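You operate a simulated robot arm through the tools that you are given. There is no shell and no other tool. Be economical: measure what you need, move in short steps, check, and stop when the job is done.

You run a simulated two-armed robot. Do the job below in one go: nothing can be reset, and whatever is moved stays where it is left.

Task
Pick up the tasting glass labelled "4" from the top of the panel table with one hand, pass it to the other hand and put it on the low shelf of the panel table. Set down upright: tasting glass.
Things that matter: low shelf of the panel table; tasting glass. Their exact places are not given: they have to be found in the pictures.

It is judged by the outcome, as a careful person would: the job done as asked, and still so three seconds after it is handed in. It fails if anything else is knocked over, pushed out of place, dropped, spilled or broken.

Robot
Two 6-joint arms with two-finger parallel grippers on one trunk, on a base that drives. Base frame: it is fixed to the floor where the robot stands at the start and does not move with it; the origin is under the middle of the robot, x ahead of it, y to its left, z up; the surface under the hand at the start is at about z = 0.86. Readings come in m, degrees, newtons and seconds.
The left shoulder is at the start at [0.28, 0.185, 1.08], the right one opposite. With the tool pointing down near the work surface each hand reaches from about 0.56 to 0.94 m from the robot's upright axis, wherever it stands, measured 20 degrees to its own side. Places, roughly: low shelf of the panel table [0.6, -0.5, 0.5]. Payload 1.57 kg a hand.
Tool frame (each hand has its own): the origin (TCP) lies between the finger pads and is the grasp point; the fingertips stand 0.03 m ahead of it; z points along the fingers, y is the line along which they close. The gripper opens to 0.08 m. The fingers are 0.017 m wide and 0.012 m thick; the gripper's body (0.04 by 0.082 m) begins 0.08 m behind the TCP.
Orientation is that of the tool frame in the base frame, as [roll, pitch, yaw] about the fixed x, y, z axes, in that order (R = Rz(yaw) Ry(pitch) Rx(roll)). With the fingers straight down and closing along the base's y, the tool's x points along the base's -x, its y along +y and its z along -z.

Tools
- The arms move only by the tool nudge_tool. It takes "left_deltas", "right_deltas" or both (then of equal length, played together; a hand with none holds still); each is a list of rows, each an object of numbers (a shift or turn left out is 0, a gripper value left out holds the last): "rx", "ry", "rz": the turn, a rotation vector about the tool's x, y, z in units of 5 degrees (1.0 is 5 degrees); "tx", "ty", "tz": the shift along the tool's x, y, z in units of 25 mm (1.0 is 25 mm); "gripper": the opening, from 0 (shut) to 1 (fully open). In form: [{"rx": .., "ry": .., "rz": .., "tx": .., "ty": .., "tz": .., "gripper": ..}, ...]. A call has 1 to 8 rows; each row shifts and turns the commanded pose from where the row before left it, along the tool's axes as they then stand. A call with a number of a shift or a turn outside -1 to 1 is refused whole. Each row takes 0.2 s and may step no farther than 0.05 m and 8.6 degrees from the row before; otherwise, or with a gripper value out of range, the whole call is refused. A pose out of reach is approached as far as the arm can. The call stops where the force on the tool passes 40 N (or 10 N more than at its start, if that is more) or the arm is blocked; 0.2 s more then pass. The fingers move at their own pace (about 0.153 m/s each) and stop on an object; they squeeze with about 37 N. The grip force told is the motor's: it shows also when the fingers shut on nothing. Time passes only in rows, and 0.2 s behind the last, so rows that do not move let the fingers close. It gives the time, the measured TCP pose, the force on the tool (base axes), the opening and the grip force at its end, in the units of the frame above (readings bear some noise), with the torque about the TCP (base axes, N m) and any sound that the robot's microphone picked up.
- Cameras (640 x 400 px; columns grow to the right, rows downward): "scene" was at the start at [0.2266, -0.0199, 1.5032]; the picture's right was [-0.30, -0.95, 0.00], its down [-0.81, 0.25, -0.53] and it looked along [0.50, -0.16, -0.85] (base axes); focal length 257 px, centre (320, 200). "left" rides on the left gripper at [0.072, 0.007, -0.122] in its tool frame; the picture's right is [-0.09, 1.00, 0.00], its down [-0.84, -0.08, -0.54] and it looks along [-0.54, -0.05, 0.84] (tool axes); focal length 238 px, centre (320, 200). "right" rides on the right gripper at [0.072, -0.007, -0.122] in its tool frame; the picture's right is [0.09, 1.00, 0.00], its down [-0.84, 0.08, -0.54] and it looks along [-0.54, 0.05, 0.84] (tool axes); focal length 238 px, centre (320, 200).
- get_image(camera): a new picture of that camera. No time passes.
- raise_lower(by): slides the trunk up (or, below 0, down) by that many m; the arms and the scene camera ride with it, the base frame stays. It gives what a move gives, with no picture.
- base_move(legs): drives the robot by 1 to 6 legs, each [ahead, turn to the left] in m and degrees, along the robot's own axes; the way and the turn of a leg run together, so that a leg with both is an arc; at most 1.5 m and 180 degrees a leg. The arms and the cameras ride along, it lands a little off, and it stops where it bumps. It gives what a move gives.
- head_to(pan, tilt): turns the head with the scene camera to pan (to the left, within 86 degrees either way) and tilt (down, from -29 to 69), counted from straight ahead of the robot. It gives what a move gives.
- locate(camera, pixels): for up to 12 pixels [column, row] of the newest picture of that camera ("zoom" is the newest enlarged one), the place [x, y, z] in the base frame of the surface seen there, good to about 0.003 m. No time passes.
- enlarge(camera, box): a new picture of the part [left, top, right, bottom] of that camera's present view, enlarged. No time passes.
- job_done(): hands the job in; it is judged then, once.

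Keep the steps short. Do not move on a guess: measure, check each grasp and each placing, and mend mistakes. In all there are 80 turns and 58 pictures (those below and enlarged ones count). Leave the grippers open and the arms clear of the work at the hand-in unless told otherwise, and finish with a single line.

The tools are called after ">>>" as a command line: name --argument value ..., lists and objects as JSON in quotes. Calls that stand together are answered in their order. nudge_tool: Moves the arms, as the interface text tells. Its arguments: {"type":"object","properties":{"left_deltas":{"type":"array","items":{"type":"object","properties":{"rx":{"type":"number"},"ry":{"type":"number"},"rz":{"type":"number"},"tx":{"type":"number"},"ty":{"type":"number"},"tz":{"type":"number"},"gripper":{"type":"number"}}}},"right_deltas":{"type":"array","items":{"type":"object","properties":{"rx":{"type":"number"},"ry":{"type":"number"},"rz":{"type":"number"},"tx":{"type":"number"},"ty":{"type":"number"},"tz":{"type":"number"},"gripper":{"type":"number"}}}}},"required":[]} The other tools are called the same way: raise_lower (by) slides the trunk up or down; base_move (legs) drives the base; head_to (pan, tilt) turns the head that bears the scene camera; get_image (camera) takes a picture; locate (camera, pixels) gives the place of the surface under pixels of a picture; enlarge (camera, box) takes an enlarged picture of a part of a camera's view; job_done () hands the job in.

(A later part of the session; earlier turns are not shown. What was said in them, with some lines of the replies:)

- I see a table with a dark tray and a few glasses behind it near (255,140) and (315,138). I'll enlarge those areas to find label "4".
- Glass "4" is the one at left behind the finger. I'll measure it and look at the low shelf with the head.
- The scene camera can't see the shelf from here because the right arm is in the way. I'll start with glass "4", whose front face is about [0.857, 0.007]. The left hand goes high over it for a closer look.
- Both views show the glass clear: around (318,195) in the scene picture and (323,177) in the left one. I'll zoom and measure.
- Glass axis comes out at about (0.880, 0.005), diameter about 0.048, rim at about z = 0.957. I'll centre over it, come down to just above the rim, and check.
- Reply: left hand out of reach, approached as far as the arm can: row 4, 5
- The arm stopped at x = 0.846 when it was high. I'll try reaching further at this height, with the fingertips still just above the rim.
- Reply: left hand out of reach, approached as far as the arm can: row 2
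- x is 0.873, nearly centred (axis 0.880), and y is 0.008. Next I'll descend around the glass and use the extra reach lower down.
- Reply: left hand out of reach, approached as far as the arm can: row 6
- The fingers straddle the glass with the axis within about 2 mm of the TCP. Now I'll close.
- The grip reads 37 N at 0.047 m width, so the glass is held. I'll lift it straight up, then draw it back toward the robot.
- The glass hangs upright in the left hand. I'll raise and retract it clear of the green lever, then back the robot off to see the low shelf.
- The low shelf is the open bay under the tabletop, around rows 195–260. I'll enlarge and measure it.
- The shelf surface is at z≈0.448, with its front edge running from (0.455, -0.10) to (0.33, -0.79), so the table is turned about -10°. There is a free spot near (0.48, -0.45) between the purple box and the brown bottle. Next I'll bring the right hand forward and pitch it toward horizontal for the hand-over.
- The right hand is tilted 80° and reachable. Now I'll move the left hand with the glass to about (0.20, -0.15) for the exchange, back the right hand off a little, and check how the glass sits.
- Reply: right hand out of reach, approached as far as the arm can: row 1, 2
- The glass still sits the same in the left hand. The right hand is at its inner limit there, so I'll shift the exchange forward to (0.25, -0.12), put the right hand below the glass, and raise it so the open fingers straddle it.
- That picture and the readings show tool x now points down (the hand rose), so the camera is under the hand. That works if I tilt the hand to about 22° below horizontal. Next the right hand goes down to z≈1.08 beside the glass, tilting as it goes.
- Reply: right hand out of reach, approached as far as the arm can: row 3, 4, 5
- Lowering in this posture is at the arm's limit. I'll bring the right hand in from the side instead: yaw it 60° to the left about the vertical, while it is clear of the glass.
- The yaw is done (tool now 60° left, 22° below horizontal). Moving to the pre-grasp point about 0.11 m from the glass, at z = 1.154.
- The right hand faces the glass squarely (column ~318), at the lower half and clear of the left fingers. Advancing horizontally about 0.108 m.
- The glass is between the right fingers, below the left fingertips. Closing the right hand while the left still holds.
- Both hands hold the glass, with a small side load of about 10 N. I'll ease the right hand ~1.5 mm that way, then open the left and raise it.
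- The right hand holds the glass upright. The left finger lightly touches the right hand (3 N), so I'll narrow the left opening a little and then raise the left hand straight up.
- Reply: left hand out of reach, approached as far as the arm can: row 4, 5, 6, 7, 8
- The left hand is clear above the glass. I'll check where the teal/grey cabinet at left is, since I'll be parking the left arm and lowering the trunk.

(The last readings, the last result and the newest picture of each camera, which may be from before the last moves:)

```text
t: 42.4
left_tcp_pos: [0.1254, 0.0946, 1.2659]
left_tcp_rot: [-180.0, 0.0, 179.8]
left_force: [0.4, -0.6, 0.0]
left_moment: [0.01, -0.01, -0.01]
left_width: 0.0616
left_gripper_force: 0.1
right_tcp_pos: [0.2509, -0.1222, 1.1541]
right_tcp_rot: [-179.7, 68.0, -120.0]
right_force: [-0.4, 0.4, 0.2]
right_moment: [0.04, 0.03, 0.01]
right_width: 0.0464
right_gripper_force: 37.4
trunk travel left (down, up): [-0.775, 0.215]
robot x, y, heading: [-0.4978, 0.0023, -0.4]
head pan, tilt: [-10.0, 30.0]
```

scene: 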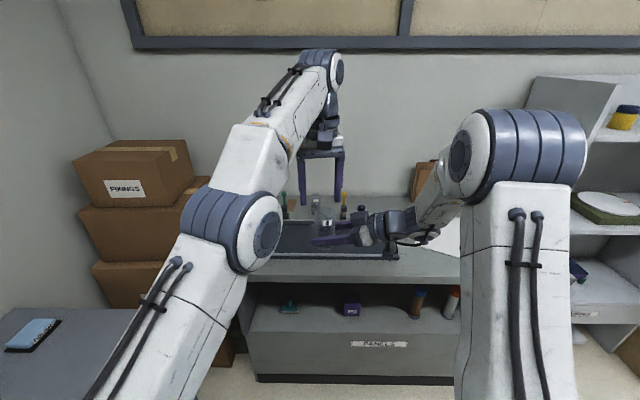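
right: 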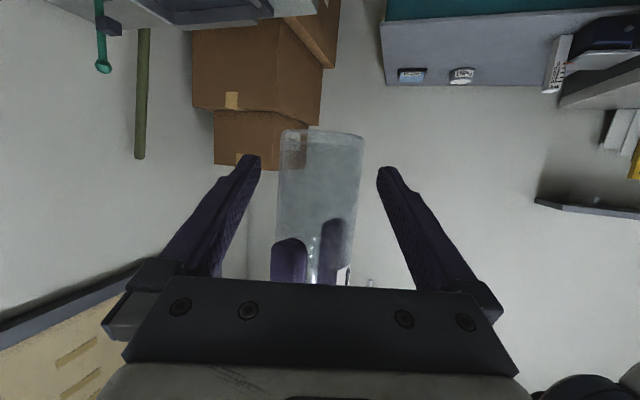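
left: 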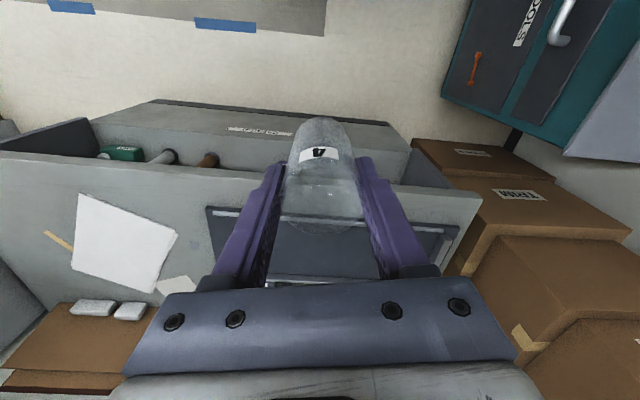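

The cabinet is at y > 0.45, so I'll park the left arm inside that. At the same time, I'll move the right hand (with the glass) sideways to about (0.30, -0.25, 1.175).

>>> nudge_tool --left_deltas '[{"ty": 1, "tx": 0.85, "tz": 0.5}, {"ty": 1, "tx": 0.85, "tz": 0.5}, {"ty": 1, "tx": 0.85, "tz": 0.5}, {"ty": 1, "tx": 0.85, "tz": 0.5}, {"ty": 1, "tx": 0.85, "tz": 0.5}, {"ty": 1, "tx": 0.85, "tz": 0.5}, {"ty": 1, "tx": 0.75, "tz": 0.5}, {"ty": 1, "tx": 0.75, "tz": 0.5}]' --right_deltas '[{"tz": -0.7, "tx": 0.11, "ty": -0.86}, {"tz": -0.7, "tx": 0.11, "ty": -0.86}, {"tz": -0.7, "tx": 0.11, "ty": -0.86}, {"tz": -0.7, "tx": 0.11, "ty": -0.86}, {"tz": -0.7, "tx": 0.11, "ty": -0.86}, {}, {}, {}]'

>>> nudge_tool --right_deltas '[{"rx": 0.927, "rz": 0.375}, {"rx": 0.927, "rz": 0.375}, {"rx": 0.927, "rz": 0.375}, {"rx": 0.927, "rz": 0.375}, {"rx": 0.927, "rz": 0.375}, {"rx": 0.927, "rz": 0.375}, {"rx": 0.927, "rz": 0.375}, {"rx": 0.927, "rz": 0.375}]'

>>> nudge_tool --right_deltas '[{"rx": 0.927, "rz": 0.375}, {"rx": 0.927, "rz": 0.375}, {"rx": 0.927, "rz": 0.375}, {"rx": 0.927, "rz": 0.375}, {}]'

>>> get_image --camera "scene"

```text
t: 44.1
left_tcp_pos: [-0.0392, 0.2946, 1.166]
left_tcp_rot: [-179.9, 0.0, 179.9]
left_force: [-0.6, 0.2, 0.6]
left_moment: [0.0, -0.02, 0.01]
left_width: 0.0619
left_gripper_force: 0.0
right_tcp_pos: [0.3024, -0.2516, 1.1738]
right_tcp_rot: [-179.8, 67.8, -120.0]
right_force: [0.7, 0.3, -0.6]
right_moment: [-0.01, -0.01, 0.0]
right_width: 0.0465
right_gripper_force: 37.3
trunk travel left (down, up): [-0.775, 0.215]
robot x, y, heading: [-0.4985, 0.0018, -0.2]
head pan, tilt: [-10.0, 30.0]
```

```text
t: 46.0
left_tcp_pos: [-0.0372, 0.2944, 1.1667]
left_tcp_rot: [-180.0, 0.0, 179.7]
left_force: [0.8, -1.4, -0.6]
left_moment: [0.02, 0.0, -0.04]
left_width: 0.0617
left_gripper_force: 0.1
right_tcp_pos: [0.3007, -0.2492, 1.1724]
right_tcp_rot: [-179.9, 68.0, -160.1]
right_force: [0.3, -0.5, -0.4]
right_moment: [0.0, -0.01, 0.05]
right_width: 0.0464
right_gripper_force: 37.4
trunk travel left (down, up): [-0.775, 0.215]
robot x, y, heading: [-0.496, 0.0024, -0.4]
head pan, tilt: [-10.0, 30.0]
```

```text
t: 47.1
left_tcp_pos: [-0.0386, 0.2938, 1.1665]
left_tcp_rot: [-179.9, 0.1, 179.9]
left_force: [0.3, -0.6, -0.4]
left_moment: [0.01, 0.01, 0.06]
left_width: 0.0617
left_gripper_force: 0.3
right_tcp_pos: [0.3003, -0.249, 1.1717]
right_tcp_rot: [-179.9, 68.0, 179.9]
right_force: [-0.1, 0.0, -0.6]
right_moment: [0.04, 0.01, 0.01]
right_width: 0.0463
right_gripper_force: 37.2
trunk travel left (down, up): [-0.775, 0.215]
robot x, y, heading: [-0.4993, -0.0006, -0.1]
head pan, tilt: [-10.0, 30.0]
```

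```text
29 pictures are left
```

scene: 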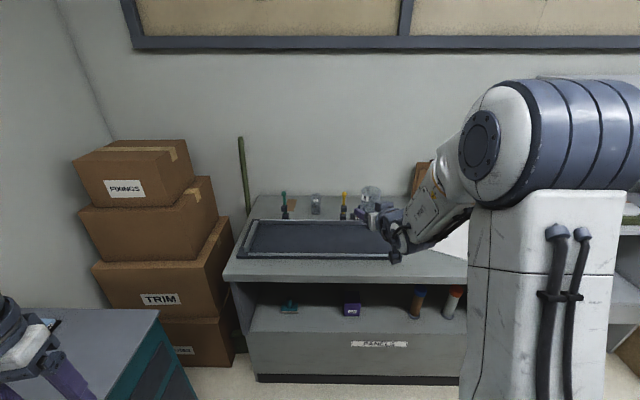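

The right hand points straight ahead with the glass. Measuring the cabinet's near side before lowering the trunk.

>>> locate --camera "scene" --pixels '[[155, 313], [120, 375], [108, 396], [180, 365], [155, 385], [60, 395], [245, 372], [400, 370]]'

>>> base_move --legs '[[-0.1, 0], [0, -10.5]]'

>>> head_to --pan 40 --tilt 50

>>> get_image --camera "scene"

```text
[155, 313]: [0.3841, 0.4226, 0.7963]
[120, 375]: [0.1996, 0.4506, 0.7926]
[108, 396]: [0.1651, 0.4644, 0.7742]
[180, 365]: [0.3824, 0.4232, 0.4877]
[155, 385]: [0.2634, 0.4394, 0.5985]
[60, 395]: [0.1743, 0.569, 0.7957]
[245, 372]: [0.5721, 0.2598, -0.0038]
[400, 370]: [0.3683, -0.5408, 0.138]
```

```text
t: 49.0
left_tcp_pos: [-0.0926, 0.2065, 1.1666]
left_tcp_rot: [-179.9, 0.0, 169.3]
left_force: [0.0, 0.4, 0.6]
left_moment: [-0.04, -0.01, -0.01]
left_width: 0.0615
left_gripper_force: 0.0
right_tcp_pos: [0.1413, -0.3909, 1.174]
right_tcp_rot: [-179.9, 68.0, 169.4]
right_force: [0.2, 0.0, -0.8]
right_moment: [-0.02, 0.01, 0.01]
right_width: 0.046
right_gripper_force: 36.8
trunk travel left (down, up): [-0.775, 0.215]
robot x, y, heading: [-0.5976, 0.0006, -10.7]
head pan, tilt: [-10.0, 30.0]
```

```text
t: 50.2
left_tcp_pos: [-0.0929, 0.2055, 1.1674]
left_tcp_rot: [180.0, 0.0, 169.3]
left_force: [-0.1, 0.2, 0.8]
left_moment: [-0.01, -0.02, -0.01]
left_width: 0.0614
left_gripper_force: 0.2
right_tcp_pos: [0.1411, -0.3913, 1.1728]
right_tcp_rot: [-179.9, 68.0, 169.4]
right_force: [-0.1, 0.4, -0.3]
right_moment: [0.04, 0.03, -0.01]
right_width: 0.0465
right_gripper_force: 37.1
trunk travel left (down, up): [-0.775, 0.215]
robot x, y, heading: [-0.6, -0.0001, -10.5]
head pan, tilt: [40.0, 50.0]
```

```text
28 pictures are left
```

scene: 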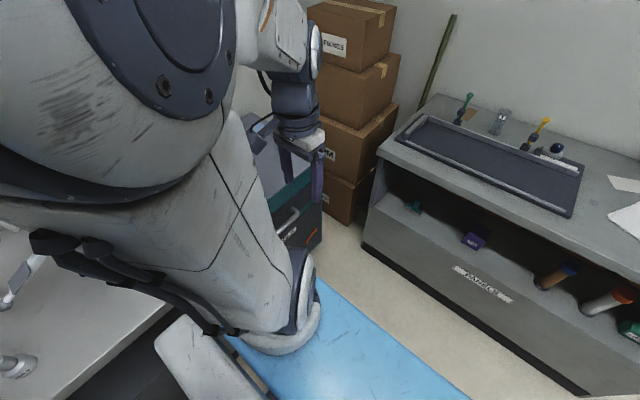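

The left arm is clear of the cabinet face (y≈0.43). Checking the white surface at lower left for the trunk-lowering clearance.

>>> locate --camera "scene" --pixels '[[60, 300], [140, 300], [100, 350], [60, 235], [200, 370], [370, 350], [450, 390], [320, 300], [20, 365], [400, 370]]'

```text
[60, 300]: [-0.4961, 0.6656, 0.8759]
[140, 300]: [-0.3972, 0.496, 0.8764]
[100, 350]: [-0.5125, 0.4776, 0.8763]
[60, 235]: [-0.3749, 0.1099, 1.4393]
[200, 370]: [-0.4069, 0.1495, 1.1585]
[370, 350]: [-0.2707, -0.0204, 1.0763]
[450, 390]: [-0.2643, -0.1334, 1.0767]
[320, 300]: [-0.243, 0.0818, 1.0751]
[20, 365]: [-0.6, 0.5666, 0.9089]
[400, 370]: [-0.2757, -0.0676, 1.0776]
```

Clearances are fine: the left arm stays within y < 0.3 and the white table starts around y ≈ 0.4. Lowering the trunk in two steps.

>>> raise_lower --by -0.35

>>> raise_lower --by -0.3

>>> head_to --pan -5 --tilt 20

>>> get_image --camera "scene"

>>> get_image --camera "right"

```text
t: 53.6
left_tcp_pos: [-0.0926, 0.2057, 0.8169]
left_tcp_rot: [-180.0, 0.0, 169.3]
left_force: [-0.2, 0.5, -0.5]
left_moment: [-0.01, 0.01, 0.02]
left_width: 0.0619
left_gripper_force: 0.1
right_tcp_pos: [0.1404, -0.3905, 0.8234]
right_tcp_rot: [180.0, 67.9, 169.4]
right_force: [-0.4, 0.6, -0.9]
right_moment: [0.0, 0.02, 0.0]
right_width: 0.0463
right_gripper_force: 36.9
trunk travel left (down, up): [-0.425, 0.565]
robot x, y, heading: [-0.6028, -0.0002, -10.8]
head pan, tilt: [40.0, 50.0]
```

```text
t: 56.6
left_tcp_pos: [-0.0938, 0.2062, 0.5161]
left_tcp_rot: [180.0, -0.1, 169.3]
left_force: [-0.1, 0.4, -0.1]
left_moment: [0.0, -0.01, -0.04]
left_width: 0.0617
left_gripper_force: 0.0
right_tcp_pos: [0.1414, -0.3914, 0.524]
right_tcp_rot: [-180.0, 67.9, 169.3]
right_force: [0.5, 0.4, -1.1]
right_moment: [-0.02, 0.0, 0.05]
right_width: 0.0459
right_gripper_force: 37.2
trunk travel left (down, up): [-0.125, 0.865]
robot x, y, heading: [-0.5989, 0.0034, -10.7]
head pan, tilt: [40.0, 50.0]
```

```text
t: 57.7
left_tcp_pos: [-0.0932, 0.2061, 0.5174]
left_tcp_rot: [-180.0, 0.0, 169.3]
left_force: [0.3, 0.8, -0.2]
left_moment: [0.02, 0.03, 0.01]
left_width: 0.0618
left_gripper_force: 0.1
right_tcp_pos: [0.1408, -0.3911, 0.5223]
right_tcp_rot: [180.0, 68.0, 169.4]
right_force: [-1.0, 0.2, -1.4]
right_moment: [0.02, -0.01, -0.01]
right_width: 0.0463
right_gripper_force: 37.5
trunk travel left (down, up): [-0.125, 0.865]
robot x, y, heading: [-0.5988, -0.0005, -10.6]
head pan, tilt: [-5.0, 20.0]
```

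```text
27 pictures are left
```

scene: 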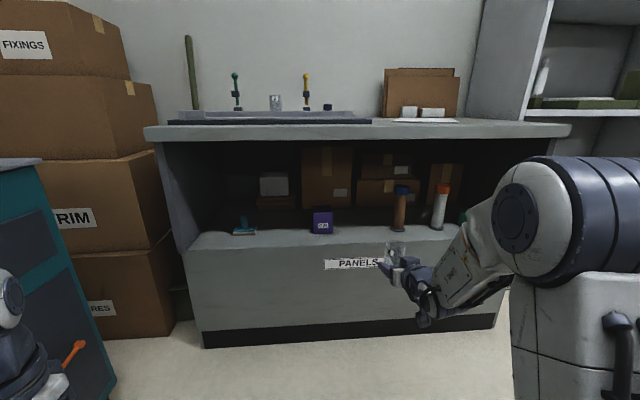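

```text
26 pictures are left
```

right: 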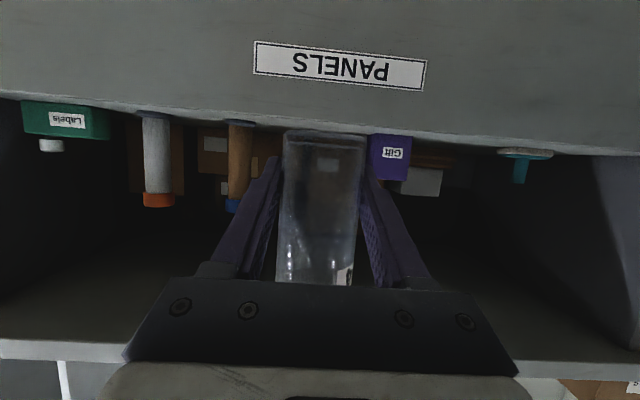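

Now I see straight into the shelf, and the glass sits upright in the hand. Measuring the free spot between the purple box (322,222) and the brown bottle (400,215), and the shelf edges.

>>> locate --camera "scene" --pixels '[[314, 232], [331, 232], [399, 231], [391, 226], [360, 232], [360, 240], [360, 246], [340, 238], [375, 229], [300, 248], [360, 136], [360, 143]]'

>>> enlarge --camera "scene" --box '[280, 170, 460, 290]'

```text
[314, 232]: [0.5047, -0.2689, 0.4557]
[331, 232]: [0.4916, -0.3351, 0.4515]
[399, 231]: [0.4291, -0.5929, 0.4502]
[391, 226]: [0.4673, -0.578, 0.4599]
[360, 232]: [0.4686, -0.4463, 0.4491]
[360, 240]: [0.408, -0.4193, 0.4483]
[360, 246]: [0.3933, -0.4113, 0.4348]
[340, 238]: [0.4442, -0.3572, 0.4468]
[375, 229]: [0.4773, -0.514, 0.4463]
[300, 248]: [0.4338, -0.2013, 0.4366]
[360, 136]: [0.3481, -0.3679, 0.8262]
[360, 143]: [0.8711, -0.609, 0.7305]
```

```text
3.33 times, centred on (370, 230) of scene
```

zoom: 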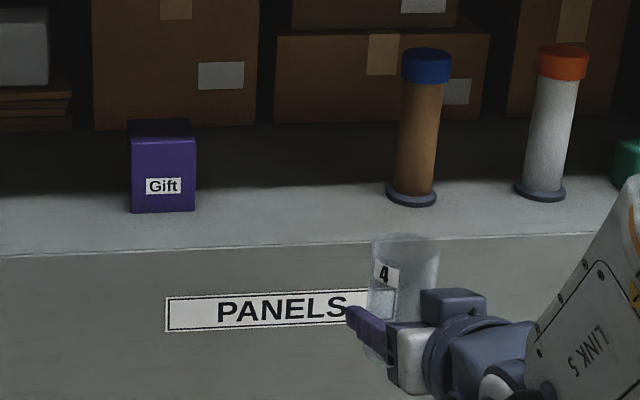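

The target for the glass is (0.482, -0.4535): in line with the hand, 0.347 m ahead, with ~6 cm clearance to the box and bottle. Checking how far forward and high the elbow and forearm are against the tabletop edge (z≈0.82).

>>> locate --camera "scene" --pixels '[[510, 165], [497, 200], [560, 160], [480, 210], [462, 240], [425, 265], [400, 262], [410, 290]]'

>>> base_move --legs '[[0.15, 0]]'

>>> get_image --camera "scene"

```text
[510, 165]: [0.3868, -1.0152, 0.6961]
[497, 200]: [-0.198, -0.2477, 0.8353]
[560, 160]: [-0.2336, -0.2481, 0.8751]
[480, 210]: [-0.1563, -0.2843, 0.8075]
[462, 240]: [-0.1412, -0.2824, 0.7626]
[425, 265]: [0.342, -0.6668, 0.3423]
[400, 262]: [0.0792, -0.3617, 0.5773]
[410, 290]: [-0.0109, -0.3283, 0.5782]
```

```text
t: 59.1
left_tcp_pos: [0.0556, 0.1787, 0.5181]
left_tcp_rot: [-180.0, 0.0, 169.4]
left_force: [-0.1, -0.2, 0.0]
left_moment: [0.02, 0.0, 0.0]
left_width: 0.0615
left_gripper_force: 0.1
right_tcp_pos: [0.2898, -0.419, 0.5239]
right_tcp_rot: [-180.0, 68.0, 169.4]
right_force: [0.5, -0.5, -0.3]
right_moment: [-0.01, 0.01, 0.03]
right_width: 0.0462
right_gripper_force: 37.2
trunk travel left (down, up): [-0.125, 0.865]
robot x, y, heading: [-0.4503, -0.0284, -10.8]
head pan, tilt: [-5.0, 20.0]
```

```text
24 pictures are left
```

scene: 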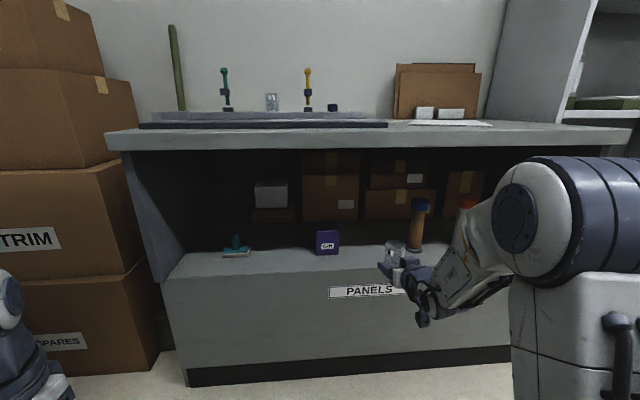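

The elbow stays about 0.15 m behind the tabletop edge at the end, so the way is clear. The glass bottom is at ~0.49, 4 cm above the shelf. Driving the remaining 0.195 m.

>>> base_move --legs '[[0.195, 0]]'

>>> get_image --camera "scene"

>>> get_image --camera "right"

```text
t: 60.7
left_tcp_pos: [0.2469, 0.1436, 0.5166]
left_tcp_rot: [-180.0, -0.1, 169.5]
left_force: [0.6, 0.3, 0.0]
left_moment: [-0.01, 0.01, -0.03]
left_width: 0.0616
left_gripper_force: 0.1
right_tcp_pos: [0.482, -0.452, 0.5224]
right_tcp_rot: [179.9, 67.9, 169.5]
right_force: [-0.2, -1.0, 0.0]
right_moment: [0.03, -0.03, 0.03]
right_width: 0.046
right_gripper_force: 37.0
trunk travel left (down, up): [-0.125, 0.865]
robot x, y, heading: [-0.2557, -0.0597, -10.5]
head pan, tilt: [-5.0, 20.0]
```

```text
23 pictures are left
```

scene: 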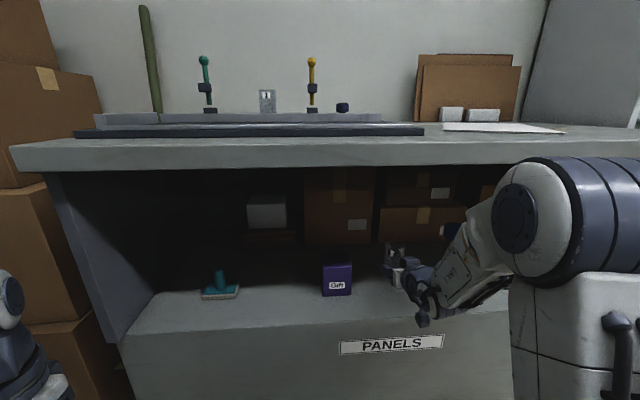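

```text
22 pictures are left
```

right: 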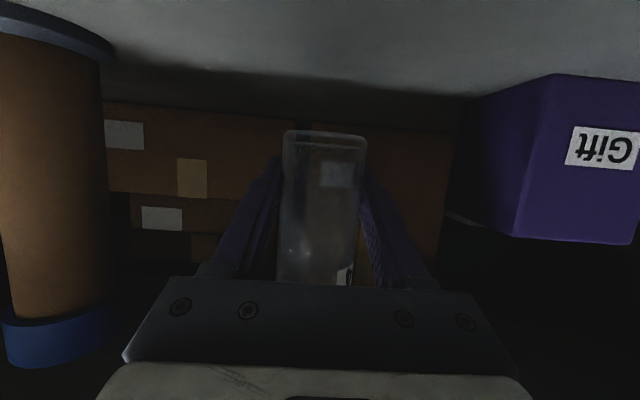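

TCP is at (0.482, -0.452), centred between bottle and box. Lowering the trunk 0.036 m, then feeling for contact with small arm steps.

>>> raise_lower --by -0.036

>>> enlarge --camera "scene" --box '[310, 210, 470, 330]'

```text
t: 61.5
left_tcp_pos: [0.247, 0.1442, 0.4811]
left_tcp_rot: [180.0, 0.0, 169.4]
left_force: [0.0, 0.7, 0.4]
left_moment: [0.0, -0.01, 0.0]
left_width: 0.0616
left_gripper_force: 0.0
right_tcp_pos: [0.4822, -0.4529, 0.487]
right_tcp_rot: [-179.9, 68.1, 169.5]
right_force: [-0.7, 0.0, -0.5]
right_moment: [0.01, 0.0, 0.03]
right_width: 0.0459
right_gripper_force: 36.8
trunk travel left (down, up): [-0.089, 0.901]
robot x, y, heading: [-0.2577, -0.0624, -10.3]
head pan, tilt: [-5.0, 20.0]
```

```text
3.33 times, centred on (390, 270) of scene
```

zoom: 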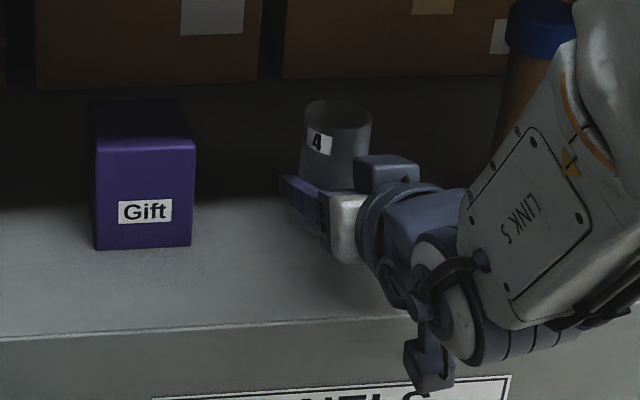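

About 7 mm should remain. Stepping down 5 mm with the arm and reading the force.

>>> nudge_tool --right_deltas '[{"tx": 0.0927, "tz": 0.0375}, {"tx": 0.0927, "tz": 0.0375}, {}]'

>>> nudge_tool --right_deltas '[{"tx": 0.056, "tz": 0.0225}, {}]'

```text
t: 62.3
left_tcp_pos: [0.2468, 0.1437, 0.4795]
left_tcp_rot: [180.0, 0.0, 169.5]
left_force: [0.0, -0.3, -0.6]
left_moment: [-0.01, -0.01, 0.01]
left_width: 0.0616
left_gripper_force: 0.0
right_tcp_pos: [0.4833, -0.4529, 0.4825]
right_tcp_rot: [179.9, 68.1, 169.6]
right_force: [-1.1, -0.2, 3.4]
right_moment: [-0.01, 0.1, 0.02]
right_width: 0.0459
right_gripper_force: 37.2
trunk travel left (down, up): [-0.089, 0.901]
robot x, y, heading: [-0.2604, -0.0654, -10.5]
head pan, tilt: [-5.0, 20.0]
```

```text
t: 62.9
left_tcp_pos: [0.2467, 0.1439, 0.4817]
left_tcp_rot: [180.0, 0.0, 169.5]
left_force: [-0.4, -0.3, 0.3]
left_moment: [0.02, 0.02, 0.0]
left_width: 0.0617
left_gripper_force: 0.1
right_tcp_pos: [0.4837, -0.4526, 0.4819]
right_tcp_rot: [179.9, 68.2, 169.5]
right_force: [0.1, 1.2, 10.7]
right_moment: [0.13, 0.11, -0.06]
right_width: 0.0461
right_gripper_force: 37.2
trunk travel left (down, up): [-0.089, 0.901]
robot x, y, heading: [-0.2592, -0.0621, -10.7]
head pan, tilt: [-5.0, 20.0]
```

Contact: 10.7 N upward, so the glass is standing on the shelf. Opening slowly.

>>> nudge_tool --right_deltas '[{"gripper": 0.57}, {"gripper": 0.62}, {"gripper": 0.75}, {"gripper": 0.95}, {}]'

>>> get_image --camera "right"

>>> enlarge --camera "scene" --box '[310, 210, 470, 330]'

```text
t: 64.1
left_tcp_pos: [0.2467, 0.1437, 0.4799]
left_tcp_rot: [180.0, 0.0, 169.6]
left_force: [0.5, 0.4, -0.4]
left_moment: [0.05, 0.02, 0.0]
left_width: 0.0613
left_gripper_force: 0.0
right_tcp_pos: [0.4817, -0.4523, 0.48]
right_tcp_rot: [180.0, 67.9, 169.5]
right_force: [-0.3, -0.7, 0.4]
right_moment: [0.02, 0.03, 0.04]
right_width: 0.0759
right_gripper_force: 0.1
trunk travel left (down, up): [-0.089, 0.901]
robot x, y, heading: [-0.2601, -0.0637, -10.5]
head pan, tilt: [-5.0, 20.0]
```

```text
20 pictures are left
```

right: 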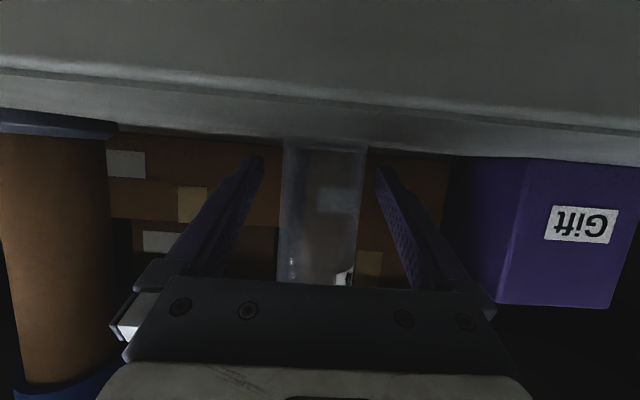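

```text
3.33 times, centred on (390, 270) of scene
```

zoom: 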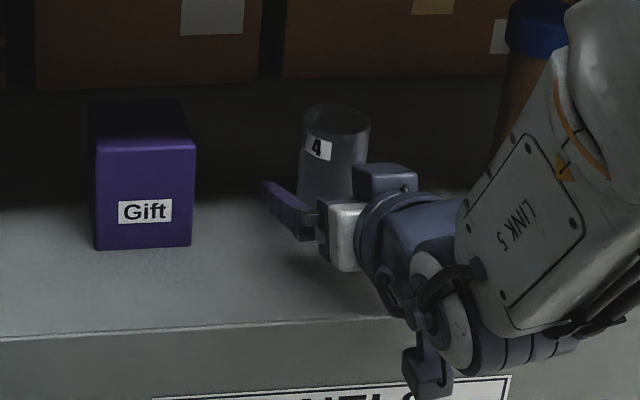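

The glass stands on its own, with both fingers clear. Backing straight out.

>>> base_move --legs '[[-0.1, 0]]'

>>> base_move --legs '[[-0.2, 0]]'

>>> get_image --camera "scene"

>>> enlarge --camera "scene" --box '[280, 170, 460, 290]'

```text
t: 65.2
left_tcp_pos: [0.1476, 0.1628, 0.4806]
left_tcp_rot: [-179.9, 0.0, 169.4]
left_force: [-0.7, -0.8, 0.2]
left_moment: [-0.03, 0.01, -0.03]
left_width: 0.0615
left_gripper_force: 0.1
right_tcp_pos: [0.3839, -0.4331, 0.4819]
right_tcp_rot: [-180.0, 68.0, 169.6]
right_force: [-0.5, 0.0, 0.7]
right_moment: [0.0, 0.0, 0.02]
right_width: 0.0759
right_gripper_force: 0.1
trunk travel left (down, up): [-0.089, 0.901]
robot x, y, heading: [-0.3602, -0.046, -10.5]
head pan, tilt: [-5.0, 20.0]
```

```text
t: 66.8
left_tcp_pos: [-0.0512, 0.1987, 0.4801]
left_tcp_rot: [-179.9, 0.1, 169.4]
left_force: [-0.7, 0.2, 0.2]
left_moment: [0.0, -0.01, -0.01]
left_width: 0.0616
left_gripper_force: 0.1
right_tcp_pos: [0.186, -0.3976, 0.481]
right_tcp_rot: [-180.0, 68.0, 169.6]
right_force: [-0.4, 0.6, 0.1]
right_moment: [0.0, 0.0, 0.04]
right_width: 0.0759
right_gripper_force: 0.1
trunk travel left (down, up): [-0.089, 0.901]
robot x, y, heading: [-0.5561, -0.0099, -10.4]
head pan, tilt: [-5.0, 20.0]
```

```text
18 pictures are left
```

scene: 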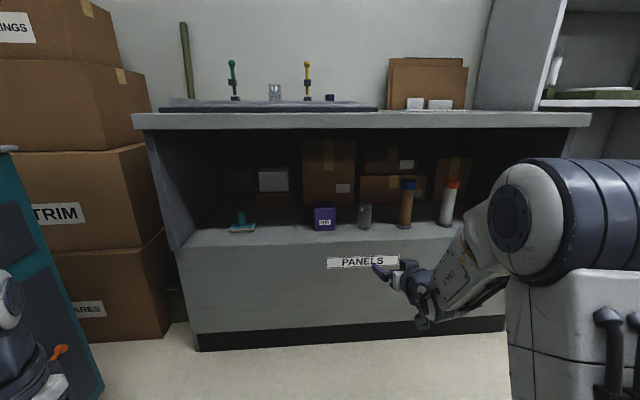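

```text
3.33 times, centred on (370, 230) of scene
```

zoom: 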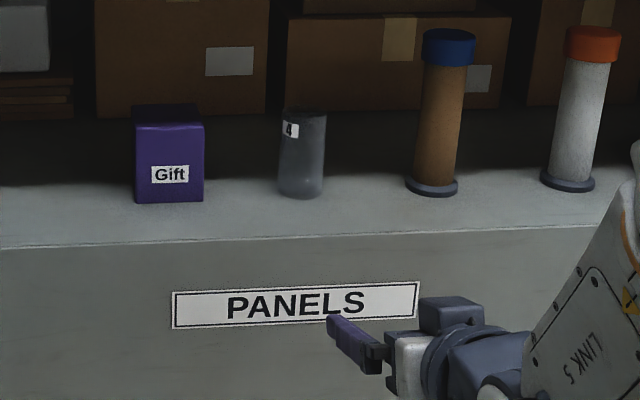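

Glass "4" stands upright on the low shelf between the box and the bottle, and nothing else has moved. Opening both grippers fully, then handing in.

>>> nudge_tool --left_deltas '[{"gripper": 1}, {}]' --right_deltas '[{"gripper": 1}, {}]'

>>> job_done

```text
t: 67.4
left_tcp_pos: [-0.0496, 0.1995, 0.4794]
left_tcp_rot: [-180.0, 0.0, 169.5]
left_force: [0.5, -0.1, -0.2]
left_moment: [0.03, -0.01, 0.01]
left_width: 0.0802
left_gripper_force: 0.1
right_tcp_pos: [0.1857, -0.3963, 0.4811]
right_tcp_rot: [179.9, 68.0, 169.6]
right_force: [0.2, 0.6, 0.1]
right_moment: [-0.03, 0.03, -0.01]
right_width: 0.0799
right_gripper_force: 0.1
trunk travel left (down, up): [-0.089, 0.901]
robot x, y, heading: [-0.5568, -0.0069, -10.5]
head pan, tilt: [-5.0, 20.0]
```

```text
The job is handed in.
```

Tasting glass "4" was picked up with the left hand, passed to the right hand, and now stands upright on the low shelf of the panel table, with both grippers open and clear.
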